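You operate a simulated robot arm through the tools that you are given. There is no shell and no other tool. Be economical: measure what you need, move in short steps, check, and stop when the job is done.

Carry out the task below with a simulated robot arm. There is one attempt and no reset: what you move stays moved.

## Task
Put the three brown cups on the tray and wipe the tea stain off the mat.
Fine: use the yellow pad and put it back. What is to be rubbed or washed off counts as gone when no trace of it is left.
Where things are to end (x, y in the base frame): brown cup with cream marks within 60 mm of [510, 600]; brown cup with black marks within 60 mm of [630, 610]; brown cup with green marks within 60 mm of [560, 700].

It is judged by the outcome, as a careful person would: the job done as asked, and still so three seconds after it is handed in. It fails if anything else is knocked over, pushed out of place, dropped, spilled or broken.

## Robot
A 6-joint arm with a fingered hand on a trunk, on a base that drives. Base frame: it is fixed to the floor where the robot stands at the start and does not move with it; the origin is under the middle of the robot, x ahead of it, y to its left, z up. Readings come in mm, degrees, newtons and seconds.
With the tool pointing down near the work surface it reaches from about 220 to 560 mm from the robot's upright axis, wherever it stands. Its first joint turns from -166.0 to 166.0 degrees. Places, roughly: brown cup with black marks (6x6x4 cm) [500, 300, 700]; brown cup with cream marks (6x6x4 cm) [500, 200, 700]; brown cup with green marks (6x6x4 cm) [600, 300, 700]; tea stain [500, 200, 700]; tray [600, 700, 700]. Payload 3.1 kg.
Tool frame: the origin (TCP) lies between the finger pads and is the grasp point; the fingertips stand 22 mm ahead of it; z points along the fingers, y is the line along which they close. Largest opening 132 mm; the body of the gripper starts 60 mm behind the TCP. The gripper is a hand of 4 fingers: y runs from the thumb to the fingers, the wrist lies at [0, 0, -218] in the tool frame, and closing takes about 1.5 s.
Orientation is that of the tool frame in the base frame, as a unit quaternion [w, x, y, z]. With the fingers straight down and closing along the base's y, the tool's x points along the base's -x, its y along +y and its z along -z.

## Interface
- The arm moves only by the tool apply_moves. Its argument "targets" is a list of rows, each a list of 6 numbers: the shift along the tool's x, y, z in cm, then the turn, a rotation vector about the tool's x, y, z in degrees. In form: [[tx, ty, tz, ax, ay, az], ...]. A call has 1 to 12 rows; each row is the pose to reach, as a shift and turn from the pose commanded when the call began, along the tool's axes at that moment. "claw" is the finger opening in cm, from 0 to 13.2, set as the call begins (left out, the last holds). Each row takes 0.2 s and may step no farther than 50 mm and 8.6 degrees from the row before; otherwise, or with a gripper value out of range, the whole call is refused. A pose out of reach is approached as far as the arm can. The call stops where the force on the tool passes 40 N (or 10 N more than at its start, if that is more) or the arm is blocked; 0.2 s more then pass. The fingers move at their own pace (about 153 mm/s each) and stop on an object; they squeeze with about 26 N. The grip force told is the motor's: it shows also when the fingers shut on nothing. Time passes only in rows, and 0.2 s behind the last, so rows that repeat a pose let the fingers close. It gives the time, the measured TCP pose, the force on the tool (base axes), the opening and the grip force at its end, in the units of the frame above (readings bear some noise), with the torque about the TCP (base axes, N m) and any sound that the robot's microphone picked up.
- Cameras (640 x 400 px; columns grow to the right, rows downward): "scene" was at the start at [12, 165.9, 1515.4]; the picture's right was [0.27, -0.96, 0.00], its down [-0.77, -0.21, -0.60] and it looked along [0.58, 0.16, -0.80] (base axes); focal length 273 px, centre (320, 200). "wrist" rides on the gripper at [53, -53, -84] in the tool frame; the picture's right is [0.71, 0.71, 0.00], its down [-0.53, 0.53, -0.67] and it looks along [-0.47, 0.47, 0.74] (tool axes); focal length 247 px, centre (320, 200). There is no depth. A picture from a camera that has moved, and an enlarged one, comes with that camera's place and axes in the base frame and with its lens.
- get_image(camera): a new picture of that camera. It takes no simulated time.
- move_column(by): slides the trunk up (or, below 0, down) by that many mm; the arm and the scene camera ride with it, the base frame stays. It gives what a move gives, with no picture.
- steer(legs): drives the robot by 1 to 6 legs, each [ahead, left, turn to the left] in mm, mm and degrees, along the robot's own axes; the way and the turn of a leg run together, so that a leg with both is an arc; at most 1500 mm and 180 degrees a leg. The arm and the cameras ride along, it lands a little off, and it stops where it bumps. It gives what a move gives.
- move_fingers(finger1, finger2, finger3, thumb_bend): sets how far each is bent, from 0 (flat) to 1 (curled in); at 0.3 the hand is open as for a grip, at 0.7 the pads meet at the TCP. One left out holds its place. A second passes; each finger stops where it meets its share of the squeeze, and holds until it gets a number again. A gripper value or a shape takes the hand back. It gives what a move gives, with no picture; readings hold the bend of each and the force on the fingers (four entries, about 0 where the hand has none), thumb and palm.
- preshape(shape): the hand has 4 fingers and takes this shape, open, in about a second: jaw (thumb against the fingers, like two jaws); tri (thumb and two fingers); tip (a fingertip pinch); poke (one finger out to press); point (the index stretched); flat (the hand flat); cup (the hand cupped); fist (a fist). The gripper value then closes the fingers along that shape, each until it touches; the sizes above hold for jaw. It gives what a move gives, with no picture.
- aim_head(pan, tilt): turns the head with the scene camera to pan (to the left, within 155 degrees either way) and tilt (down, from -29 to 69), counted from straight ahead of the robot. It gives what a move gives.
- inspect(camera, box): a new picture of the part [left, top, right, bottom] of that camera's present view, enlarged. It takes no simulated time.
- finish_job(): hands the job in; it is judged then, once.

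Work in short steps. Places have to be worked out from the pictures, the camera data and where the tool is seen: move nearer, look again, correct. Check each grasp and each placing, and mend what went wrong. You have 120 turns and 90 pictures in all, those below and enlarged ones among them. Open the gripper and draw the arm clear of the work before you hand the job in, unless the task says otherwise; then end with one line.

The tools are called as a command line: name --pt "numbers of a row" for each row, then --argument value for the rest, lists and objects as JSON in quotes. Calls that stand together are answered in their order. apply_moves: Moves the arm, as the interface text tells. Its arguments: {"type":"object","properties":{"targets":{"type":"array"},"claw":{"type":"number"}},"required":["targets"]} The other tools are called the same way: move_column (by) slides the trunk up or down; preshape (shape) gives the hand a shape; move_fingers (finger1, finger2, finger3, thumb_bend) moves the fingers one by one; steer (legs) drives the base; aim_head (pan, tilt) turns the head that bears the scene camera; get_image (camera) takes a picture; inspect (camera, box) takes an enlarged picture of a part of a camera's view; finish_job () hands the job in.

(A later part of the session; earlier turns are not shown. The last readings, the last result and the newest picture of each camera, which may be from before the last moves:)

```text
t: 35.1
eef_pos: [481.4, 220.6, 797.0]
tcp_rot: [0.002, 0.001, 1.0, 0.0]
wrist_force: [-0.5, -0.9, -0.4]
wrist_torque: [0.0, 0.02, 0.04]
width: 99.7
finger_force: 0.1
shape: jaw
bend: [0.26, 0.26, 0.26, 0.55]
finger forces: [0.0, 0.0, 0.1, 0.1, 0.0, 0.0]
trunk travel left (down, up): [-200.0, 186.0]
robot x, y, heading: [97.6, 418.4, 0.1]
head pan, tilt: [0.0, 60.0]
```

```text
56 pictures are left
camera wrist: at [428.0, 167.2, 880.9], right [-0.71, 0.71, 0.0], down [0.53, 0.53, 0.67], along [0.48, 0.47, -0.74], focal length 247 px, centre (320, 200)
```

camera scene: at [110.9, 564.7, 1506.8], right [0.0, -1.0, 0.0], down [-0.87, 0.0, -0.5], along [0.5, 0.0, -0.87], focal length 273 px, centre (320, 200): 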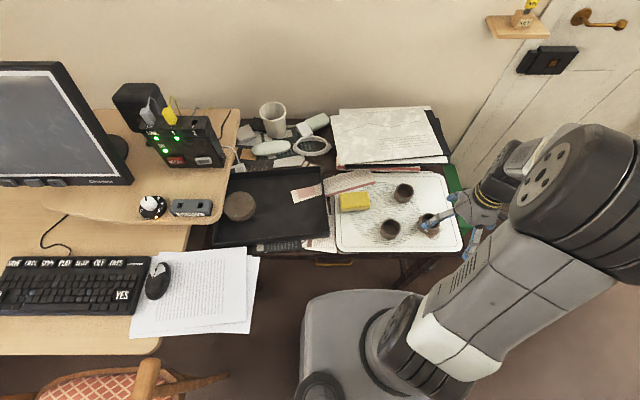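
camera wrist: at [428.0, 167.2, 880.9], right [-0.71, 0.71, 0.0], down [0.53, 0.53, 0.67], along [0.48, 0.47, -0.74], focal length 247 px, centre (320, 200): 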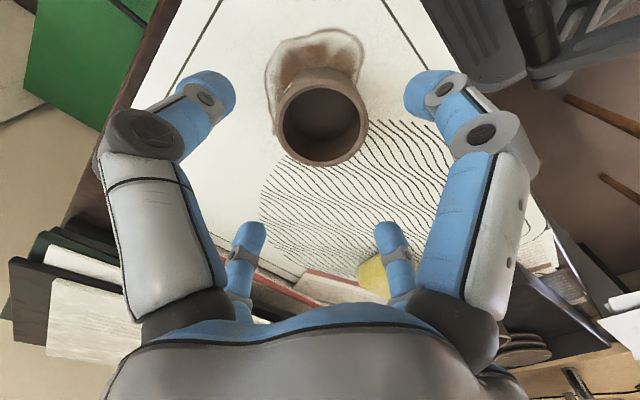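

The rim ray gives A at (482,219), right under the TCP. I descend to 719 and close.

apply_moves --pt "0 -0.1 3 0 0 0" --pt "0 -0.1 6 0 0 0" --pt "0 -0.1 7.8 0 0 0" --pt "0 -0.1 7.8 0 0 0"

apply_moves --pt "0 0 0 0 0 0" --pt "0 0 0 0 0 0" --pt "0 0 0 0 0 0" --pt "0 0 0 0 0 0" --pt "0 0 0 0 0 0" --pt "0 0 0 0 0 0" --pt "0 0 0 0 0 0" --pt "0 0 0 0 0 0" --claw 5

get_image --camera "wrist"

```text
t: 36.1
eef_pos: [479.4, 218.6, 719.2]
tcp_rot: [0.001, 0.001, 1.0, 0.0]
wrist_force: [0.1, -0.2, -0.6]
wrist_torque: [0.01, 0.0, -0.01]
width: 99.8
finger_force: 0.1
shape: jaw
bend: [0.26, 0.26, 0.26, 0.55]
finger forces: [0.0, 0.0, 0.1, 0.0, 0.0, 0.0]
trunk travel left (down, up): [-200.0, 186.0]
robot x, y, heading: [104.9, 416.4, -0.2]
head pan, tilt: [0.0, 60.0]
```

```text
t: 37.9
eef_pos: [480.8, 219.7, 721.3]
tcp_rot: [0.002, 0.001, 1.0, -0.001]
wrist_force: [2.1, -0.9, 8.5]
wrist_torque: [0.13, 0.12, -0.03]
width: 47.4
finger_force: 25.7
shape: jaw
bend: [0.8, 0.8, 0.43, 0.7]
finger forces: [30.8, 39.5, 22.6, 0.0, 24.9, 0.1]
trunk travel left (down, up): [-200.0, 186.0]
robot x, y, heading: [101.3, 418.7, 0.4]
head pan, tilt: [0.0, 60.0]
```

```text
55 pictures are left
camera wrist: at [425.7, 166.4, 804.1], right [-0.71, 0.71, 0.0], down [0.52, 0.53, 0.67], along [0.48, 0.47, -0.74], focal length 247 px, centre (320, 200)
```

wrist: 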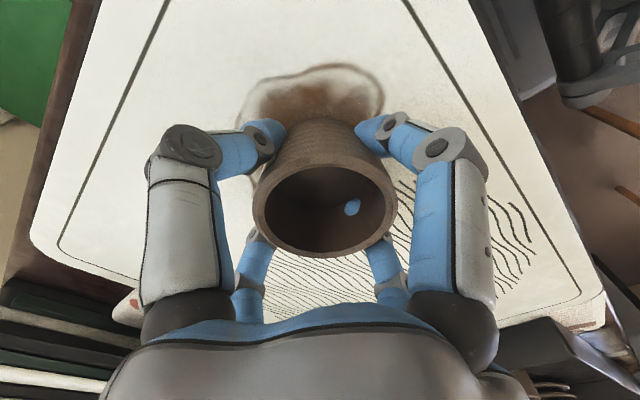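

Gripped (finger 3 touched early). I lift gently and carry toward (510,604).

apply_moves --pt "0 0 -0.5 0 0 0" --pt "0 0 -1.5 0 0 0" --pt "0 0 -3 0 0 0" --pt "0 0 -3 0 0 0"

get_image --camera "wrist"

```text
t: 38.9
eef_pos: [480.4, 217.4, 749.8]
tcp_rot: [0.002, 0.0, 1.0, 0.001]
wrist_force: [0.0, -0.4, -0.8]
wrist_torque: [0.0, -0.03, 0.0]
width: 47.8
finger_force: 25.9
shape: jaw
bend: [0.8, 0.8, 0.43, 0.7]
finger forces: [28.8, 36.4, 22.4, 0.0, 24.7, 0.0]
trunk travel left (down, up): [-200.0, 186.0]
robot x, y, heading: [103.4, 421.0, -0.2]
head pan, tilt: [0.0, 60.0]
```

```text
54 pictures are left
camera wrist: at [427.0, 165.0, 833.7], right [-0.71, 0.71, 0.0], down [0.53, 0.53, 0.67], along [0.48, 0.47, -0.74], focal length 247 px, centre (320, 200)
```

wrist: 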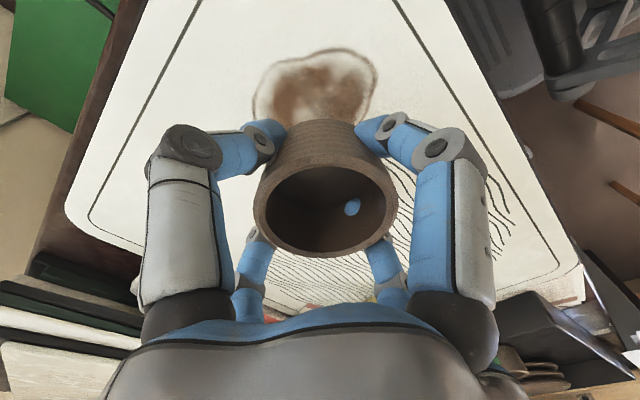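

Cup A is lifted securely. I carry it over to the tray.

apply_moves --pt "0 0 -4.5 0 0 0" --pt "0 0 -9 0 0 0" --pt "-0.4 4.4 -9 0 0 0" --pt "-0.8 8.8 -9 0 0 0" --pt "-1.1 13.2 -9 0 0 0" --pt "-1.4 17.6 -9 0 0 0" --pt "-1.8 22 -9 0 0 0" --pt "-2.1 26.4 -9 0 0 0" --pt "-2.5 30.8 -9 0 0 0" --pt "-2.9 35.2 -9 0 0 0" --pt "-3 38.7 -9 0 0 0" --pt "-3 38.7 -9 0 0 0"

get_image --camera "wrist"

inspect --camera "scene" --box '[200, 120, 480, 270]'

```text
t: 41.5
eef_pos: [508.9, 605.4, 838.3]
tcp_rot: [0.002, 0.001, 1.0, 0.0]
wrist_force: [-0.6, 0.7, -1.0]
wrist_torque: [0.03, -0.03, 0.0]
width: 47.4
finger_force: 25.8
shape: jaw
bend: [0.8, 0.79, 0.8, 0.7]
finger forces: [27.6, 32.4, 22.8, 0.0, 25.0, 0.1]
trunk travel left (down, up): [-200.0, 186.0]
robot x, y, heading: [99.3, 417.6, -0.2]
head pan, tilt: [0.0, 60.0]
```

```text
53 pictures are left
camera wrist: at [455.0, 552.2, 922.1], right [-0.71, 0.71, 0.0], down [0.53, 0.53, 0.67], along [0.48, 0.47, -0.74], focal length 247 px, centre (320, 200)
```

wrist: 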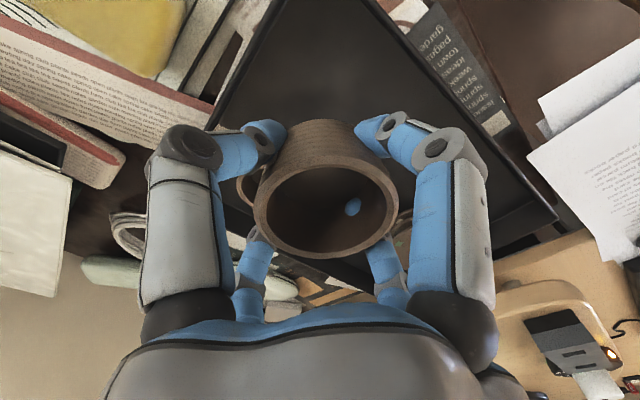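

```text
2.29 times, centred on (340, 195) of scene
camera zoom: at [111.1, 564.0, 1506.8], right [0.0, -1.0, 0.0], down [-0.87, 0.0, -0.5], along [0.5, 0.0, -0.87], focal length 624 px, centre (274, 211)
```

zoom: 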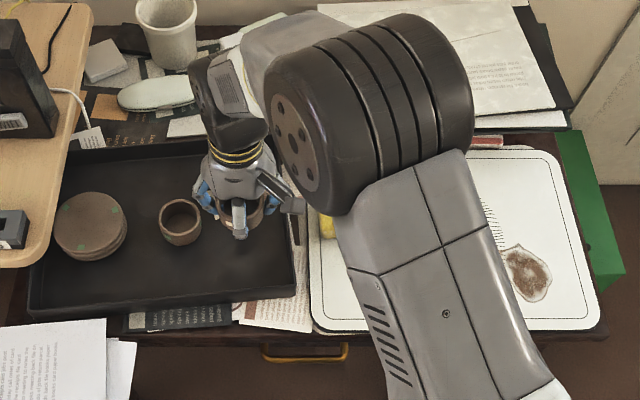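

I shift to x≈518 to keep the digits clear of the near wall, and lower to near the floor.

apply_moves --pt "-0.9 0 4 0 0 0" --pt "-0.9 0.1 8 0 0 0" --pt "-0.9 0.1 11 0 0 0" --pt "-0.9 0.1 11.5 0 0 0" --pt "-0.9 0.1 11.5 0 0 0"

get_image --camera "wrist"

inspect --camera "scene" --box '[230, 150, 350, 250]'

```text
t: 42.7
eef_pos: [518.5, 605.7, 723.3]
tcp_rot: [0.002, 0.001, 1.0, -0.001]
wrist_force: [-0.1, -0.2, -1.3]
wrist_torque: [-0.01, 0.0, 0.0]
width: 46.8
finger_force: 26.2
shape: jaw
bend: [0.8, 0.79, 0.8, 0.7]
finger forces: [29.4, 30.5, 40.7, 0.0, 24.6, 0.0]
trunk travel left (down, up): [-200.0, 186.0]
robot x, y, heading: [102.2, 417.6, -0.2]
head pan, tilt: [0.0, 60.0]
```

```text
51 pictures are left
camera wrist: at [465.3, 552.1, 807.5], right [-0.71, 0.71, 0.0], down [0.53, 0.53, 0.67], along [0.48, 0.47, -0.74], focal length 247 px, centre (320, 200)
```

wrist: 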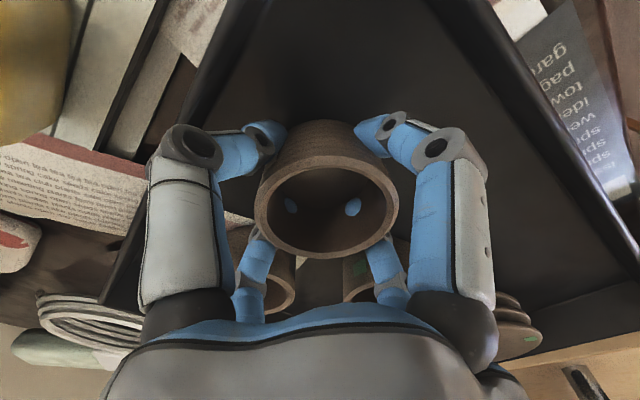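

```text
4.00 times, centred on (290, 200) of scene
camera zoom: at [111.2, 564.4, 1506.8], right [0.0, -1.0, 0.0], down [-0.87, 0.0, -0.5], along [0.5, 0.0, -0.87], focal length 1092 px, centre (440, 200)
```

zoom: 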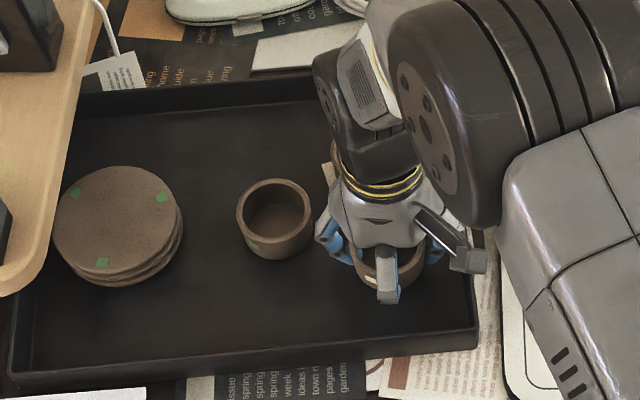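

Clearances look fine. I feel for the floor, then open to 7.8 cm.

apply_moves --pt "0 0 0.2 0 0 0" --pt "0 0 0.35 0 0 0" --pt "0 0 0.35 0 0 0"

```text
t: 43.5
eef_pos: [519.8, 606.4, 720.1]
tcp_rot: [0.002, 0.0, 1.0, -0.001]
wrist_force: [0.3, 0.8, -0.7]
wrist_torque: [0.01, -0.02, -0.01]
width: 46.8
finger_force: 26.4
shape: jaw
bend: [0.8, 0.79, 0.8, 0.7]
finger forces: [29.5, 30.4, 40.3, 0.0, 24.7, 0.1]
trunk travel left (down, up): [-200.0, 186.0]
robot x, y, heading: [103.3, 419.3, 0.2]
head pan, tilt: [0.0, 60.0]
```

Not yet in contact, so a little lower.

apply_moves --pt "0 0 0.15 0 0 0" --pt "0 0 0.3 0 0 0" --pt "0 0 0.3 0 0 0"

```text
t: 44.3
eef_pos: [518.7, 606.5, 719.1]
tcp_rot: [0.002, 0.001, 1.0, 0.0]
wrist_force: [-0.2, 0.0, 11.2]
wrist_torque: [0.23, 0.26, -0.01]
width: 46.9
finger_force: 26.1
shape: jaw
bend: [0.8, 0.79, 0.8, 0.7]
finger forces: [32.3, 32.8, 38.7, 0.1, 24.9, 0.0]
trunk travel left (down, up): [-200.0, 186.0]
robot x, y, heading: [104.8, 418.3, -0.2]
head pan, tilt: [0.0, 60.0]
```

Contact (11 N). I release and rise.

apply_moves --pt "0 0 0 0 0 0" --pt "0 0 0 0 0 0" --pt "0 0 0 0 0 0" --pt "0 0 0 0 0 0" --pt "0 0 -0.4 0 0 0" --pt "0 0 -1.5 0 0 0" --pt "0 0 -5 0 0 0" --pt "0 0 -10 0 0 0" --claw 7.8

get_image --camera "wrist"

```text
t: 46.1
eef_pos: [519.2, 606.4, 819.7]
tcp_rot: [0.001, 0.001, 1.0, 0.0]
wrist_force: [0.7, -0.4, 0.3]
wrist_torque: [0.03, 0.01, 0.02]
width: 77.7
finger_force: 0.0
shape: jaw
bend: [0.32, 0.32, 0.32, 0.7]
finger forces: [0.0, 0.1, 0.0, 0.0, 0.0, 0.1]
trunk travel left (down, up): [-200.0, 186.0]
robot x, y, heading: [100.2, 417.8, -0.4]
head pan, tilt: [0.0, 60.0]
```

```text
49 pictures are left
camera wrist: at [465.8, 553.8, 903.8], right [-0.71, 0.71, 0.0], down [0.52, 0.53, 0.67], along [0.48, 0.47, -0.74], focal length 247 px, centre (320, 200)
```

wrist: 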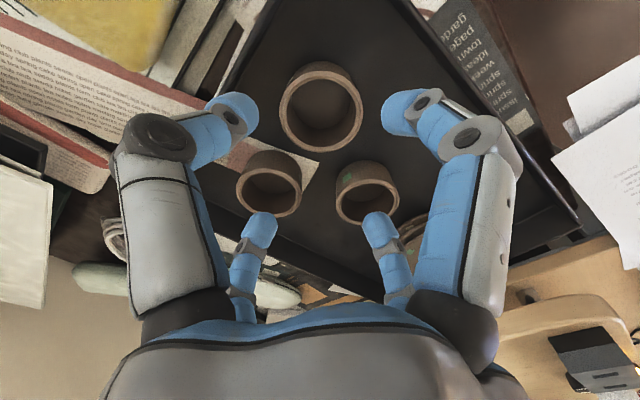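

All three cups are on the tray. Next is the pad: I hover above about (575,447) with the hand fully open.

apply_moves --pt "-1.4 -4 0 0 0 0" --pt "-2.8 -8 0 0 0 0" --pt "-4.2 -12 0 0 0 0" --pt "-5.6 -15.9 0 0 0 0" --pt "-5.6 -15.9 0 0 0 0" --pt "-5.6 -15.9 0 0 0 0" --claw 13.2

get_image --camera "wrist"

inspect --camera "scene" --box '[230, 130, 470, 260]'

```text
t: 47.5
eef_pos: [576.3, 446.4, 821.0]
tcp_rot: [0.002, 0.001, 1.0, 0.0]
wrist_force: [-0.6, 0.3, 0.5]
wrist_torque: [0.01, 0.02, -0.01]
width: 131.7
finger_force: 0.1
shape: jaw
bend: [0.3, 0.3, 0.3, 0.3]
finger forces: [0.0, 0.0, 0.1, 0.1, 0.0, 0.0]
trunk travel left (down, up): [-200.0, 186.0]
robot x, y, heading: [101.4, 417.3, -0.2]
head pan, tilt: [0.0, 60.0]
```

```text
48 pictures are left
camera wrist: at [521.4, 393.0, 904.8], right [-0.71, 0.71, 0.0], down [0.53, 0.53, 0.67], along [0.48, 0.47, -0.74], focal length 247 px, centre (320, 200)
```

wrist: 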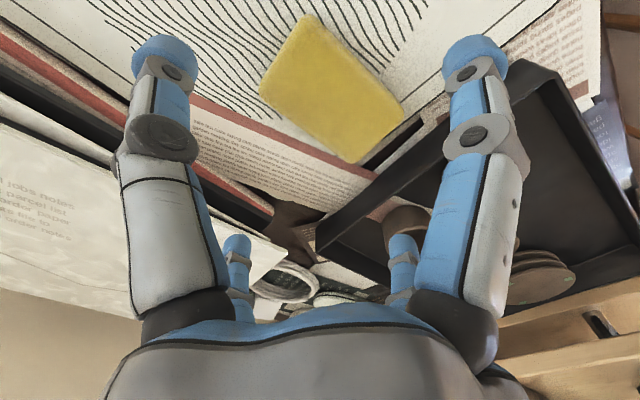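

```text
2.67 times, centred on (350, 195) of scene
camera zoom: at [111.1, 564.1, 1506.8], right [0.0, -1.0, 0.0], down [-0.87, 0.0, -0.5], along [0.5, 0.0, -0.87], focal length 728 px, centre (240, 213)
```

zoom: 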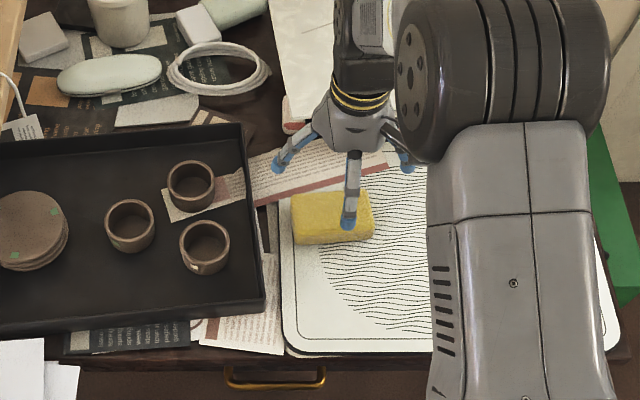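

The pad centre is about (564,451), turned roughly 5°. I align and descend to z≈745 for a check.

apply_moves --pt "0.6 0.2 2 0 0 -2.5" --pt "1.2 0.4 4 0 0 -5" --pt "1.2 0.4 6.5 0 0 -5" --pt "1.2 0.4 7.6 0 0 -5" --pt "1.2 0.4 7.6 0 0 -5"

get_image --camera "wrist"

inspect --camera "scene" --box '[310, 150, 430, 240]'

```text
t: 48.7
eef_pos: [564.8, 451.4, 744.9]
tcp_rot: [0.002, -0.043, 0.999, 0.0]
wrist_force: [0.2, -0.1, 0.4]
wrist_torque: [0.01, 0.03, 0.03]
width: 132.2
finger_force: 0.1
shape: jaw
bend: [0.3, 0.3, 0.3, 0.3]
finger forces: [0.0, 0.0, 0.1, 0.0, 0.0, 0.0]
trunk travel left (down, up): [-200.0, 186.0]
robot x, y, heading: [107.1, 420.8, 0.0]
head pan, tilt: [0.0, 60.0]
```

```text
46 pictures are left
camera wrist: at [514.3, 393.4, 828.9], right [-0.76, 0.64, 0.0], down [0.48, 0.57, 0.67], along [0.43, 0.51, -0.74], focal length 247 px, centre (320, 200)
```

wrist: 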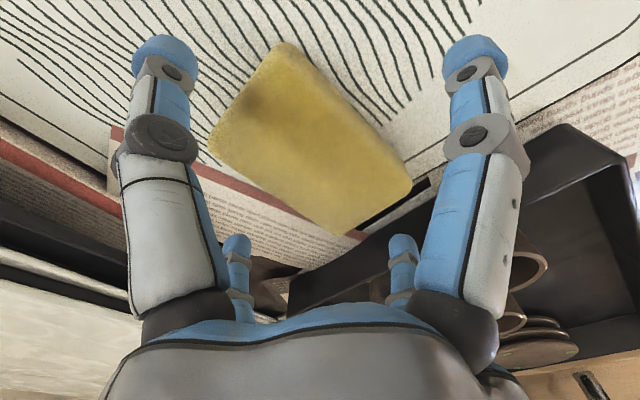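

```text
4.44 times, centred on (370, 195) of scene
camera zoom: at [111.1, 564.3, 1506.8], right [0.0, -1.0, 0.0], down [-0.87, 0.0, -0.5], along [0.5, 0.0, -0.87], focal length 1213 px, centre (98, 222)
```

zoom: 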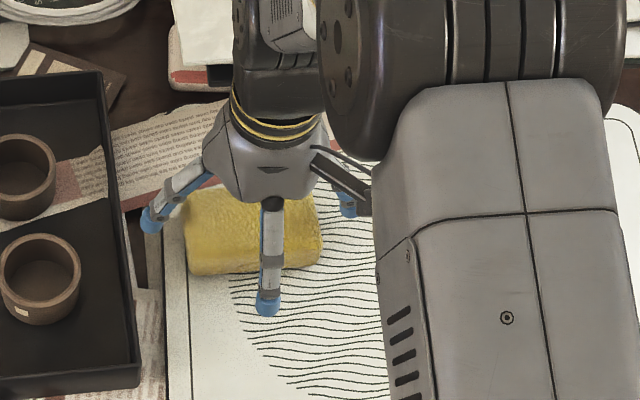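

The pad is centred and aligned. I descend to z≈722 and close.

apply_moves --pt "0 0 1 0 0 0" --pt "0 0 2.2 0 0 0" --pt "0 0 2.2 0 0 0"

apply_moves --pt "0 0 0 0 0 0" --pt "0 0 0 0 0 0" --pt "0 0 0 0 0 0" --pt "0 0 0 0 0 0" --pt "0 0 0 0 0 0" --pt "0 0 0 0 0 0" --pt "0 0 0 0 0 0" --pt "0 0 0 0 0 0" --claw 4.5

get_image --camera "wrist"

inspect --camera "scene" --box '[310, 150, 430, 240]'

```text
t: 49.5
eef_pos: [563.8, 451.9, 722.2]
tcp_rot: [0.002, -0.043, 0.999, -0.001]
wrist_force: [-0.7, -0.4, -0.6]
wrist_torque: [-0.01, 0.02, 0.01]
width: 132.0
finger_force: 0.0
shape: jaw
bend: [0.3, 0.3, 0.3, 0.3]
finger forces: [0.0, 0.0, 0.0, 0.0, 0.0, 0.0]
trunk travel left (down, up): [-200.0, 186.0]
robot x, y, heading: [103.6, 419.1, -0.1]
head pan, tilt: [0.0, 60.0]
```

```text
t: 51.3
eef_pos: [563.6, 450.8, 722.5]
tcp_rot: [0.002, -0.043, 0.999, -0.001]
wrist_force: [-0.1, -0.8, -0.2]
wrist_torque: [0.0, -0.01, -0.03]
width: 81.2
finger_force: 25.5
shape: jaw
bend: [0.41, 0.28, 0.39, 0.6]
finger forces: [23.2, 23.3, 23.0, 0.0, 24.4, 0.0]
trunk travel left (down, up): [-200.0, 186.0]
robot x, y, heading: [103.5, 417.0, -0.1]
head pan, tilt: [0.0, 60.0]
```

```text
44 pictures are left
camera wrist: at [514.3, 393.6, 806.5], right [-0.76, 0.64, 0.0], down [0.48, 0.57, 0.67], along [0.43, 0.51, -0.74], focal length 247 px, centre (320, 200)
```

wrist: 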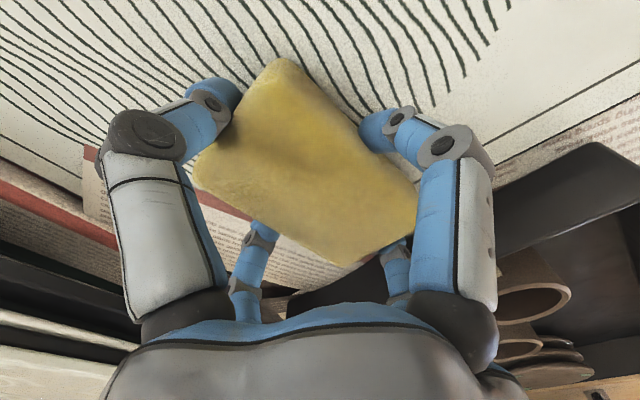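

```text
4.44 times, centred on (370, 195) of scene
camera zoom: at [111.1, 564.3, 1506.8], right [0.0, -1.0, 0.0], down [-0.87, 0.0, -0.5], along [0.5, 0.0, -0.87], focal length 1213 px, centre (98, 222)
```

zoom: 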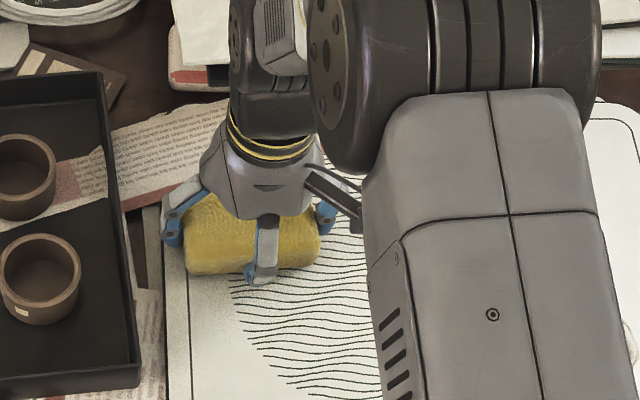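

All four fingers hold the pad at about 23 N. I lift slightly to check the hold.

apply_moves --pt "0 0 -1 0 0 0" --pt "0 0 -3 0 0 0" --pt "0 0 -6 0 0 0" --pt "0 0 -6 0 0 0"

get_image --camera "wrist"

inspect --camera "scene" --box '[310, 150, 470, 270]'

```text
t: 52.3
eef_pos: [565.1, 450.8, 779.3]
tcp_rot: [0.002, -0.042, 0.999, -0.001]
wrist_force: [-0.4, -0.2, -0.7]
wrist_torque: [0.01, 0.0, 0.0]
width: 81.4
finger_force: 25.7
shape: jaw
bend: [0.41, 0.28, 0.39, 0.6]
finger forces: [23.3, 23.4, 23.0, 0.0, 24.4, 0.1]
trunk travel left (down, up): [-200.0, 186.0]
robot x, y, heading: [104.5, 419.2, -0.1]
head pan, tilt: [0.0, 60.0]
```

```text
42 pictures are left
camera wrist: at [516.9, 393.4, 864.2], right [-0.76, 0.64, 0.0], down [0.48, 0.57, 0.67], along [0.43, 0.51, -0.74], focal length 247 px, centre (320, 200)
```

wrist: 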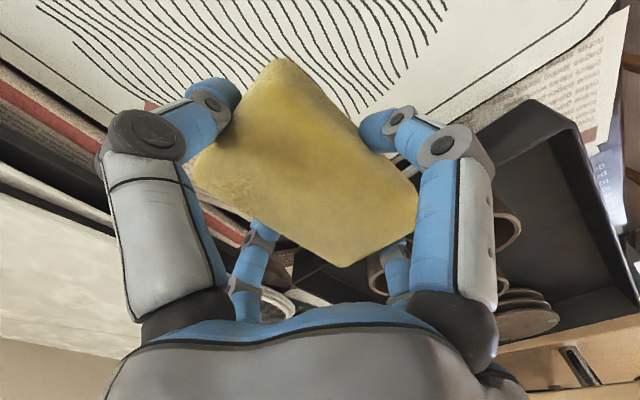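

```text
3.33 times, centred on (390, 210) of scene
camera zoom: at [111.4, 564.3, 1506.8], right [0.0, -1.0, 0.0], down [-0.87, 0.0, -0.5], along [0.5, 0.0, -0.87], focal length 910 px, centre (87, 167)
```

zoom: 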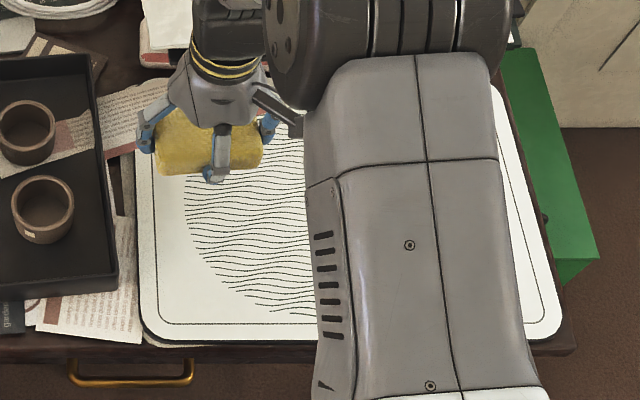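

The pad is held firmly. I carry it over the stain centre (≈485,200) at z≈779.

apply_moves --pt "1.7 -4 0 0 0 0" --pt "3.4 -8.1 0 0 0 0" --pt "5.1 -12.2 0 0 0 0" --pt "6.8 -16.2 0 0 0 0" --pt "8.5 -20.3 0 0 0 0" --pt "10.1 -24.3 0 0 0 0" --pt "10.1 -24.3 0 0 0 0"

get_image --camera "wrist"

inspect --camera "scene" --box '[310, 150, 470, 270]'

```text
t: 53.9
eef_pos: [483.0, 199.7, 781.3]
tcp_rot: [0.001, -0.043, 0.999, -0.001]
wrist_force: [0.5, 0.2, -0.2]
wrist_torque: [0.03, 0.02, -0.02]
width: 81.1
finger_force: 25.9
shape: jaw
bend: [0.41, 0.28, 0.39, 0.6]
finger forces: [23.1, 23.4, 23.0, 0.1, 24.4, 0.0]
trunk travel left (down, up): [-200.0, 186.0]
robot x, y, heading: [104.6, 422.2, -0.1]
head pan, tilt: [0.0, 60.0]
```

```text
40 pictures are left
camera wrist: at [433.9, 141.5, 865.5], right [-0.77, 0.64, 0.0], down [0.48, 0.57, 0.67], along [0.43, 0.51, -0.74], focal length 247 px, centre (320, 200)
```

wrist: 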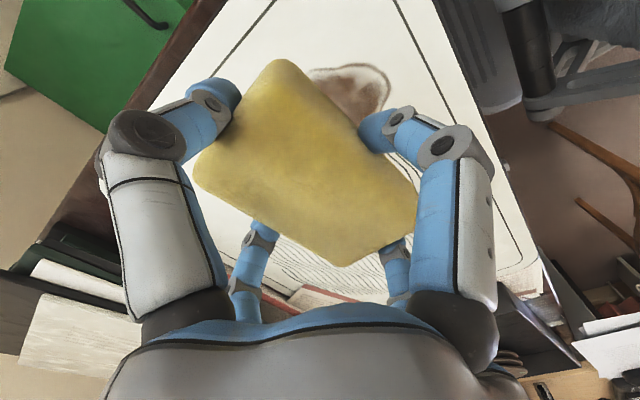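

```text
3.33 times, centred on (390, 210) of scene
camera zoom: at [111.2, 564.7, 1506.8], right [0.0, -1.0, 0.0], down [-0.87, 0.0, -0.5], along [0.5, 0.0, -0.87], focal length 910 px, centre (87, 167)
```

zoom: 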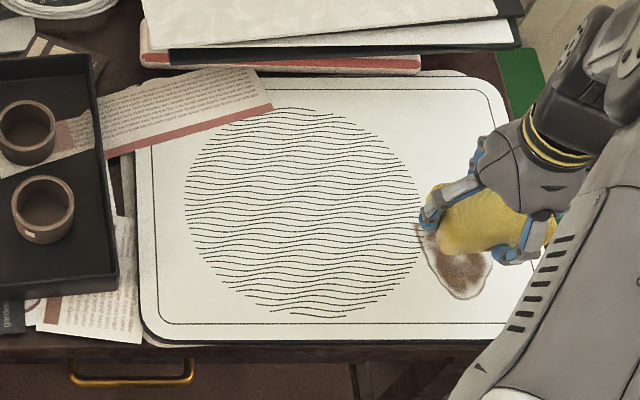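

Now I lower the pad to the mat until light contact.

apply_moves --pt "0 0 3 0 0 0" --pt "0 0 5.5 0 0 0" --pt "0 0 5.8 0 0 0" --pt "0 0 6.1 0 0 0" --pt "0 0 6.1 0 0 0"

```text
t: 55.1
eef_pos: [484.4, 199.0, 720.4]
tcp_rot: [0.002, -0.043, 0.999, -0.001]
wrist_force: [0.5, -0.8, 13.9]
wrist_torque: [0.14, 0.04, 0.02]
width: 81.1
finger_force: 26.3
shape: jaw
bend: [0.41, 0.28, 0.39, 0.6]
finger forces: [24.7, 24.5, 24.6, 0.0, 25.3, 0.0]
trunk travel left (down, up): [-200.0, 186.0]
robot x, y, heading: [102.3, 421.9, 0.0]
head pan, tilt: [0.0, 60.0]
```

Contact at 14 N. I wipe back and forth along x over the stain.

apply_moves --pt "2 0 0 0 0 0" --pt "4 0 0 0 0 0" --pt "5 0 0 0 0 0" --pt "3 0 0 0 0 0" --pt "1 0 0 0 0 0" --pt "-1 0 0 0 0 0" --pt "-3 0 0 0 0 0" --pt "-5 0 0 0 0 0" --pt "-3 0 0 0 0 0" --pt "-1 0 0 0 0 0" --pt "0 0 0 0 0 0"

inspect --camera "scene" --box '[310, 150, 470, 270]'

get_image --camera "wrist"

```text
t: 57.5
eef_pos: [485.8, 199.7, 719.1]
tcp_rot: [0.004, -0.044, 0.999, -0.002]
wrist_force: [13.2, 1.3, 27.9]
wrist_torque: [0.11, -0.27, -0.05]
width: 81.6
finger_force: 26.1
shape: jaw
bend: [0.81, 0.27, 0.38, 0.6]
finger forces: [24.2, 26.1, 28.5, 0.0, 26.5, 0.1]
trunk travel left (down, up): [-200.0, 186.0]
robot x, y, heading: [102.5, 417.2, -0.3]
head pan, tilt: [0.0, 60.0]
```

```text
3.33 times, centred on (390, 210) of scene
camera zoom: at [109.9, 565.9, 1506.7], right [0.0, -1.0, 0.0], down [-0.87, 0.0, -0.5], along [0.5, 0.0, -0.87], focal length 910 px, centre (87, 167)
```

zoom: 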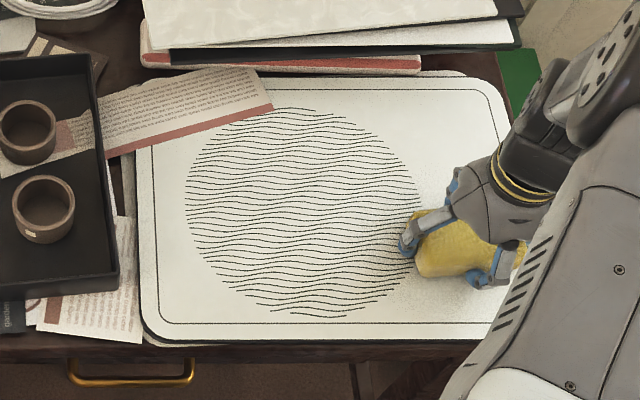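

```text
37 pictures are left
camera wrist: at [435.8, 141.9, 803.8], right [-0.77, 0.64, -0.01], down [0.47, 0.57, 0.67], along [0.44, 0.51, -0.74], focal length 247 px, centre (320, 200)
```

wrist: 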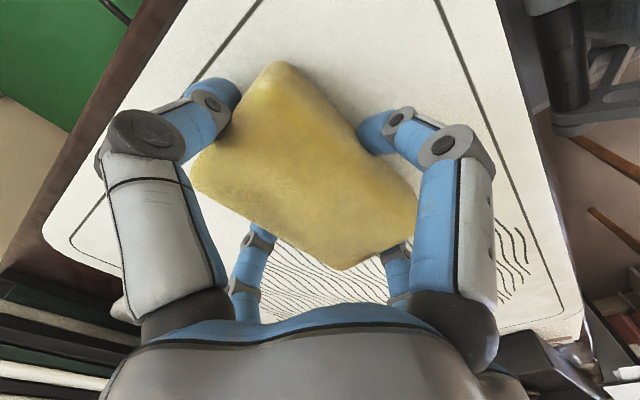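

Most of the stain looks gone. I lift and move aside to see what remains.

apply_moves --pt "0 0 -2 0 0 0" --pt "0 0 -6 0 0 0" --pt "0 4 -7 0 0 0" --pt "0 8 -7 0 0 0" --pt "-3 11 -7 0 0 0" --pt "-6 14 -7 0 0 0" --pt "-6 14 -7 0 0 0"

get_image --camera "wrist"

inspect --camera "scene" --box '[370, 180, 490, 260]'

```text
t: 59.1
eef_pos: [533.3, 345.5, 790.6]
tcp_rot: [0.002, -0.043, 0.999, 0.0]
wrist_force: [0.0, 0.6, -0.4]
wrist_torque: [0.02, -0.02, 0.03]
width: 81.3
finger_force: 26.3
shape: jaw
bend: [0.41, 0.28, 0.39, 0.61]
finger forces: [25.1, 26.4, 24.6, 0.1, 26.7, 0.0]
trunk travel left (down, up): [-200.0, 186.0]
robot x, y, heading: [102.6, 421.2, 0.2]
head pan, tilt: [0.0, 60.0]
```

```text
36 pictures are left
camera wrist: at [484.7, 287.7, 874.5], right [-0.76, 0.64, 0.0], down [0.48, 0.57, 0.67], along [0.43, 0.51, -0.74], focal length 247 px, centre (320, 200)
```

wrist: 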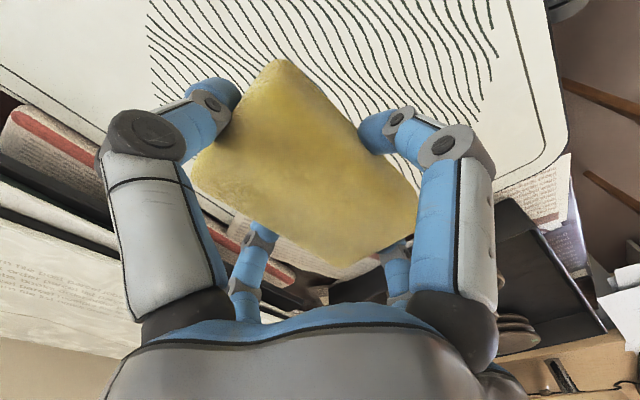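

```text
5.00 times, centred on (430, 220) of scene
camera zoom: at [110.9, 563.9, 1506.8], right [0.0, -1.0, 0.0], down [-0.87, 0.0, -0.5], along [0.5, 0.0, -0.87], focal length 1365 px, centre (-230, 100)
```

zoom: 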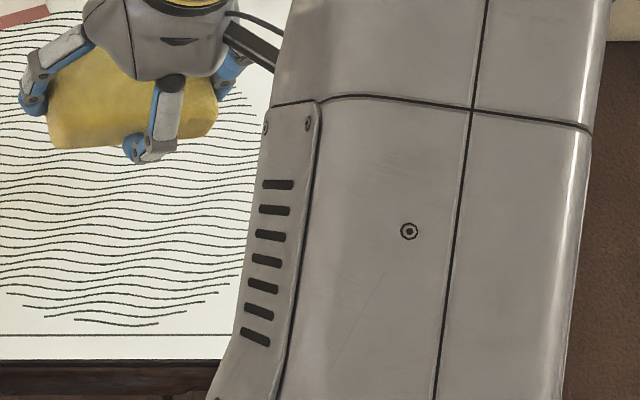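

The arm hides the spot. I move the hand further left, higher, to get a clear view.

apply_moves --pt "0.1 4.3 -3 0 0 0" --pt "0.2 8.6 -4 0 0 0" --pt "0.3 13 -5 0 0 0" --pt "0.3 17.3 -5 0 0 0" --pt "0.4 21.6 -5 0 0 0" --pt "0.4 25 -5 0 0 0" --pt "0.4 25 -5 0 0 0"

inspect --camera "scene" --box '[370, 170, 490, 260]'

```text
refused: row 1 steps farther than a row can; nothing moved
```

```text
4.44 times, centred on (430, 215) of scene
camera zoom: at [110.9, 563.9, 1506.8], right [0.0, -1.0, 0.0], down [-0.87, 0.0, -0.5], along [0.5, 0.0, -0.87], focal length 1213 px, centre (-169, 133)
```

zoom: 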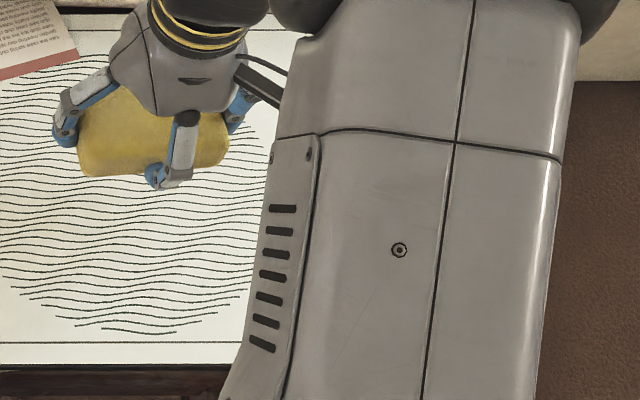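

The first step was too long, so I resend with shorter ones.

apply_moves --pt "0 2 -3 0 0 0" --pt "0.2 6 -5 0 0 0" --pt "0.3 10.5 -5 0 0 0" --pt "0.3 15 -5 0 0 0" --pt "0.4 19.5 -5 0 0 0" --pt "0.4 24 -5 0 0 0" --pt "0.4 24 -5 0 0 0"

inspect --camera "scene" --box '[370, 170, 490, 260]'

```text
t: 60.7
eef_pos: [508.5, 583.4, 835.0]
tcp_rot: [0.002, -0.042, 0.999, 0.0]
wrist_force: [0.9, 0.0, 0.0]
wrist_torque: [0.01, -0.01, 0.01]
width: 81.0
finger_force: 26.5
shape: jaw
bend: [0.41, 0.28, 0.39, 0.61]
finger forces: [24.1, 26.4, 24.3, 0.1, 26.5, 0.0]
trunk travel left (down, up): [-200.0, 186.0]
robot x, y, heading: [100.0, 419.1, 0.0]
head pan, tilt: [0.0, 60.0]
```

```text
4.44 times, centred on (430, 215) of scene
camera zoom: at [111.2, 563.8, 1506.9], right [0.0, -1.0, 0.0], down [-0.87, 0.0, -0.5], along [0.5, 0.0, -0.87], focal length 1213 px, centre (-169, 133)
```

zoom: 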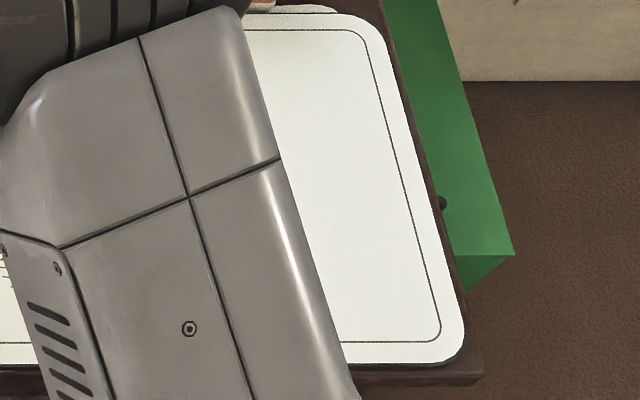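

The visible part is clean, but the left half is still hidden. I move on to (552,690) for a full view.

apply_moves --pt "-1.8 3.4 -0.5 0 0 0" --pt "-3.6 6.8 -1 0 0 0" --pt "-5.3 10.3 -1 0 0 0" --pt "-5.3 10.3 -1 0 0 0"

inspect --camera "scene" --box '[370, 170, 490, 260]'

```text
t: 61.7
eef_pos: [550.5, 691.2, 848.3]
tcp_rot: [0.002, -0.043, 0.999, -0.001]
wrist_force: [0.6, 0.2, -1.0]
wrist_torque: [0.04, -0.02, -0.03]
width: 81.2
finger_force: 25.8
shape: jaw
bend: [0.41, 0.28, 0.39, 0.61]
finger forces: [23.9, 26.4, 24.2, 0.0, 26.6, 0.1]
trunk travel left (down, up): [-200.0, 186.0]
robot x, y, heading: [106.1, 420.3, -0.1]
head pan, tilt: [0.0, 60.0]
```

```text
4.44 times, centred on (430, 215) of scene
camera zoom: at [110.7, 563.9, 1506.9], right [0.0, -1.0, 0.0], down [-0.87, 0.0, -0.5], along [0.5, 0.0, -0.87], focal length 1213 px, centre (-169, 133)
```

zoom: 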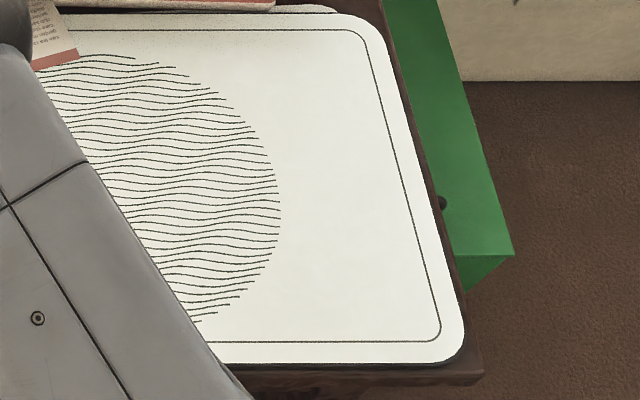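

The mat looks clean. I zoom tightly on the stain's spot for faint traces.

inspect --camera "scene" --box '[415, 190, 463, 250]'

```text
6.67 times, centred on (439, 220) of scene
camera zoom: at [110.7, 563.9, 1506.9], right [0.0, -1.0, 0.0], down [-0.87, 0.0, -0.5], along [0.5, 0.0, -0.87], focal length 1820 px, centre (-473, 67)
```

zoom: 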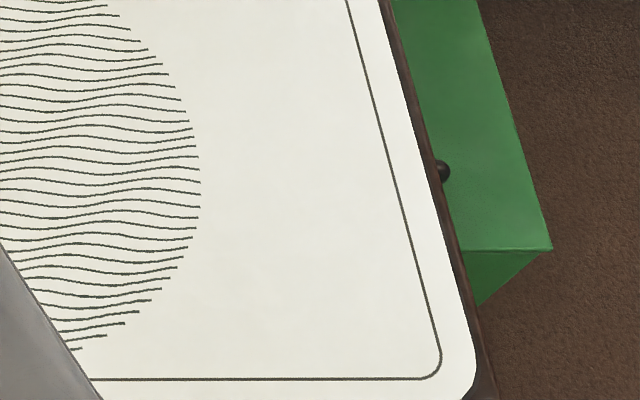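

No trace is visible. As insurance I make one more wider pass, so I go back above the spot.

apply_moves --pt "1 -4.5 0 0 0 0" --pt "2 -9 0 0 0 0" --pt "3 -13.5 0 0 0 0" --pt "4 -18 0 0 0 0" --pt "5 -22.5 0 0 0 0" --pt "6 -27 0 0 0 0" --pt "7 -31.5 0 0 0 0" --pt "8 -36 1 0 0 0" --pt "9 -40.4 2 0 0 0" --pt "10 -44.8 3 0 0 0" --pt "10.8 -48.6 5 0 0 0" --pt "10.8 -48.6 9 0 0 0"

apply_moves --pt "0 0 2.5 0 0 0" --pt "0 0 3.5 0 0 0" --pt "0 0 3.8 0 0 0" --pt "0 0 3.8 0 0 0"

```text
t: 64.3
eef_pos: [482.0, 195.2, 758.5]
tcp_rot: [0.002, -0.042, 0.999, -0.001]
wrist_force: [0.4, 0.2, -0.8]
wrist_torque: [0.01, 0.05, -0.03]
width: 81.1
finger_force: 26.0
shape: jaw
bend: [0.41, 0.28, 0.39, 0.61]
finger forces: [23.3, 26.0, 24.1, 0.0, 26.3, 0.1]
trunk travel left (down, up): [-200.0, 186.0]
robot x, y, heading: [103.8, 419.0, 0.1]
head pan, tilt: [0.0, 60.0]
```

```text
t: 65.3
eef_pos: [485.2, 198.2, 721.6]
tcp_rot: [0.002, -0.043, 0.999, -0.001]
wrist_force: [-0.4, -1.5, 3.7]
wrist_torque: [0.12, -0.03, -0.01]
width: 80.8
finger_force: 26.2
shape: jaw
bend: [0.41, 0.28, 0.39, 0.61]
finger forces: [23.6, 25.5, 23.7, 0.0, 26.6, 0.0]
trunk travel left (down, up): [-200.0, 186.0]
robot x, y, heading: [103.7, 421.2, -0.1]
head pan, tilt: [0.0, 60.0]
```

In light contact, I press 1.5 mm more and wipe again, with a sideways sweep too.

apply_moves --pt "1.5 0 0.15 0 0 0" --pt "3.5 -1 0.15 0 0 0" --pt "5 -1 0.15 0 0 0" --pt "3 -1 0.15 0 0 0" --pt "0 -1 0.15 0 0 0" --pt "-3 -1 0.15 0 0 0" --pt "-5 0 0.15 0 0 0" --pt "-4.5 1.5 0.15 0 0 0" --pt "-2 1.5 0.15 0 0 0" --pt "1 1.5 0.15 0 0 0" --pt "4 1.5 0.15 0 0 0" --pt "4 0 0.1 0 0 0"

apply_moves --pt "-2 0 0 0 0 0" --pt "-4 0 0 0 0 0" --pt "-4 0 -2 0 0 0" --pt "-4 0 -6 0 0 0" --pt "-4 0 -6 0 0 0"

get_image --camera "wrist"

```text
t: 67.9
eef_pos: [444.9, 195.6, 721.9]
tcp_rot: [0.0, -0.042, 0.999, 0.0]
wrist_force: [-2.0, 2.2, 5.4]
wrist_torque: [0.06, 0.0, 0.04]
width: 81.2
finger_force: 25.7
shape: jaw
bend: [0.8, 0.28, 0.39, 0.6]
finger forces: [24.7, 26.0, 24.9, 0.0, 25.3, 0.0]
trunk travel left (down, up): [-200.0, 186.0]
robot x, y, heading: [104.8, 416.5, -0.2]
head pan, tilt: [0.0, 60.0]
```

```text
t: 69.1
eef_pos: [482.2, 199.5, 779.6]
tcp_rot: [0.002, -0.043, 0.999, 0.0]
wrist_force: [-0.5, 0.1, -0.1]
wrist_torque: [-0.01, 0.06, 0.0]
width: 80.8
finger_force: 26.0
shape: jaw
bend: [0.8, 0.28, 0.39, 0.61]
finger forces: [24.4, 25.5, 25.0, 0.0, 26.0, 0.0]
trunk travel left (down, up): [-200.0, 186.0]
robot x, y, heading: [103.9, 416.1, -0.4]
head pan, tilt: [0.0, 60.0]
```

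```text
30 pictures are left
camera wrist: at [434.0, 141.7, 863.6], right [-0.76, 0.64, 0.0], down [0.48, 0.57, 0.67], along [0.43, 0.51, -0.74], focal length 247 px, centre (320, 200)
```

wrist: 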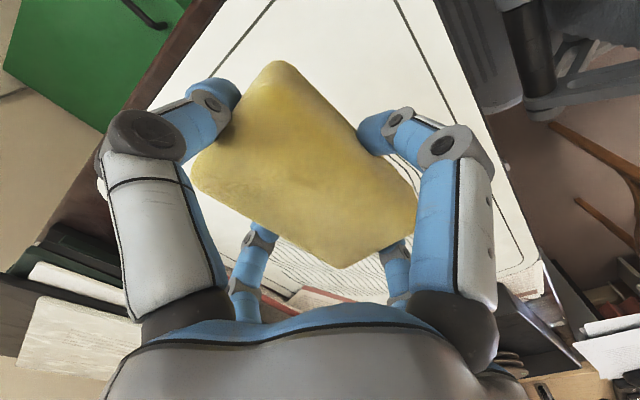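

The pad sits unchanged in the hand. I carry it back above its original place (564,451).

apply_moves --pt "-1.7 4 0 0 0 0" --pt "-3.4 8.1 0 0 0 0" --pt "-5.1 12.2 0 0 0 0" --pt "-6.8 16.2 0 0 0 0" --pt "-8.6 20.3 0 0 0 0" --pt "-10.3 24.3 0 0 0 0" --pt "-10.3 24.3 0 0 0 0"

apply_moves --pt "0 0 3 0 0 0" --pt "0 0 5.2 0 0 0" --pt "0 0 5.6 0 0 0" --pt "0 0 5.6 0 0 0"

```text
t: 70.7
eef_pos: [568.2, 449.6, 779.7]
tcp_rot: [0.002, -0.043, 0.999, 0.0]
wrist_force: [1.0, 0.6, -0.6]
wrist_torque: [0.02, -0.02, 0.0]
width: 81.3
finger_force: 25.8
shape: jaw
bend: [0.8, 0.28, 0.39, 0.61]
finger forces: [23.7, 25.2, 24.8, 0.0, 25.9, 0.0]
trunk travel left (down, up): [-200.0, 186.0]
robot x, y, heading: [102.5, 420.6, -0.1]
head pan, tilt: [0.0, 60.0]
```

```text
t: 71.7
eef_pos: [566.3, 447.8, 726.1]
tcp_rot: [0.001, -0.042, 0.999, -0.001]
wrist_force: [-0.2, 0.3, -0.8]
wrist_torque: [0.01, 0.01, 0.01]
width: 81.1
finger_force: 25.5
shape: jaw
bend: [0.8, 0.28, 0.39, 0.61]
finger forces: [23.6, 25.3, 24.7, 0.0, 25.9, 0.1]
trunk travel left (down, up): [-200.0, 186.0]
robot x, y, heading: [100.6, 420.6, -0.1]
head pan, tilt: [0.0, 60.0]
```

At (566,448,726), with no contact yet. I nudge to (564,451) and lower the last 4 mm.

apply_moves --pt "0.1 0.2 0.2 0 0 0" --pt "0.1 0.2 0.4 0 0 0" --pt "0.1 0.2 0.45 0 0 0" --pt "0.1 0.2 0.45 0 0 0"

```text
t: 72.7
eef_pos: [567.1, 450.7, 719.7]
tcp_rot: [0.001, -0.043, 0.999, -0.001]
wrist_force: [-2.0, 0.5, 5.2]
wrist_torque: [0.03, 0.04, 0.07]
width: 80.5
finger_force: 26.3
shape: jaw
bend: [0.8, 0.28, 0.39, 0.6]
finger forces: [24.3, 25.2, 24.4, 0.0, 25.7, 0.0]
trunk travel left (down, up): [-200.0, 186.0]
robot x, y, heading: [102.4, 418.2, -0.0]
head pan, tilt: [0.0, 60.0]
```

Contact. I open wide and rise.

apply_moves --pt "0 0 0 0 0 0" --pt "0 0 0 0 0 0" --pt "0 0 0 0 0 0" --pt "0 0 0 0 0 0" --pt "0 0 -0.5 0 0 0" --pt "0 0 -3 0 0 0" --pt "0 0 -7 0 0 0" --pt "0 0 -12 0 0 0" --claw 13.2

get_image --camera "wrist"

```text
t: 74.5
eef_pos: [564.8, 449.8, 841.6]
tcp_rot: [0.003, -0.042, 0.999, -0.001]
wrist_force: [0.2, -1.1, -0.2]
wrist_torque: [0.03, 0.0, 0.0]
width: 131.8
finger_force: 0.1
shape: jaw
bend: [0.3, 0.3, 0.3, 0.3]
finger forces: [0.0, 0.0, 0.0, 0.0, 0.0, 0.0]
trunk travel left (down, up): [-200.0, 186.0]
robot x, y, heading: [107.6, 418.9, 0.1]
head pan, tilt: [0.0, 60.0]
```

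```text
29 pictures are left
camera wrist: at [516.0, 391.8, 925.7], right [-0.76, 0.64, 0.0], down [0.48, 0.57, 0.67], along [0.43, 0.51, -0.74], focal length 247 px, centre (320, 200)
```

wrist: 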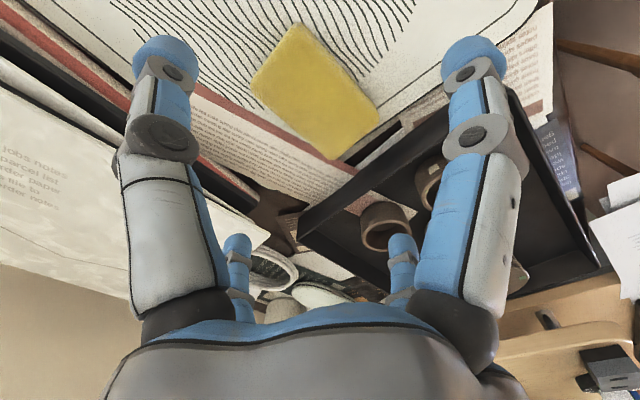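

The pad is back in place. I draw the arm up and back, clear of the work.

apply_moves --pt "0 0 -4.5 0 0 0" --pt "0 0 -9 0 0 0" --pt "4 0 -11 0 0 0" --pt "8 0 -12 0 0 0" --pt "12 0 -12 0 0 0" --pt "16 0 -12 0 0 0" --pt "20 0 -12 0 0 0" --pt "20 0 -12 0 0 0"

steer --legs '[[-150, 0, 0]]'

inspect --camera "scene" --box '[200, 60, 480, 235]'

```text
t: 76.3
eef_pos: [368.7, 433.0, 957.4]
tcp_rot: [0.002, -0.043, 0.999, -0.001]
wrist_force: [0.6, -1.1, -0.4]
wrist_torque: [-0.01, 0.04, 0.0]
width: 131.9
finger_force: 0.1
shape: jaw
bend: [0.3, 0.3, 0.3, 0.3]
finger forces: [0.0, 0.0, 0.0, 0.0, 0.0, 0.0]
trunk travel left (down, up): [-200.0, 186.0]
robot x, y, heading: [107.0, 420.7, -0.1]
head pan, tilt: [0.0, 60.0]
```

```text
t: 77.7
eef_pos: [218.2, 433.3, 956.4]
tcp_rot: [0.002, -0.044, 0.999, -0.001]
wrist_force: [0.1, -0.4, 0.3]
wrist_torque: [-0.01, -0.01, 0.01]
width: 132.0
finger_force: 0.0
shape: jaw
bend: [0.3, 0.3, 0.3, 0.3]
finger forces: [0.0, 0.1, 0.0, 0.1, 0.1, 0.0]
trunk travel left (down, up): [-200.0, 186.0]
robot x, y, heading: [-48.9, 419.9, 0.3]
head pan, tilt: [0.0, 60.0]
```

```text
2.29 times, centred on (340, 148) of scene
camera zoom: at [-40.6, 564.5, 1506.8], right [0.0, -1.0, 0.0], down [-0.87, 0.0, -0.5], along [0.5, 0.0, -0.87], focal length 624 px, centre (274, 320)
```

zoom: 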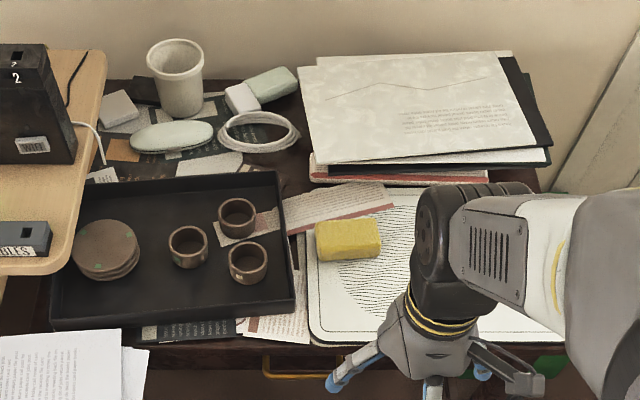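

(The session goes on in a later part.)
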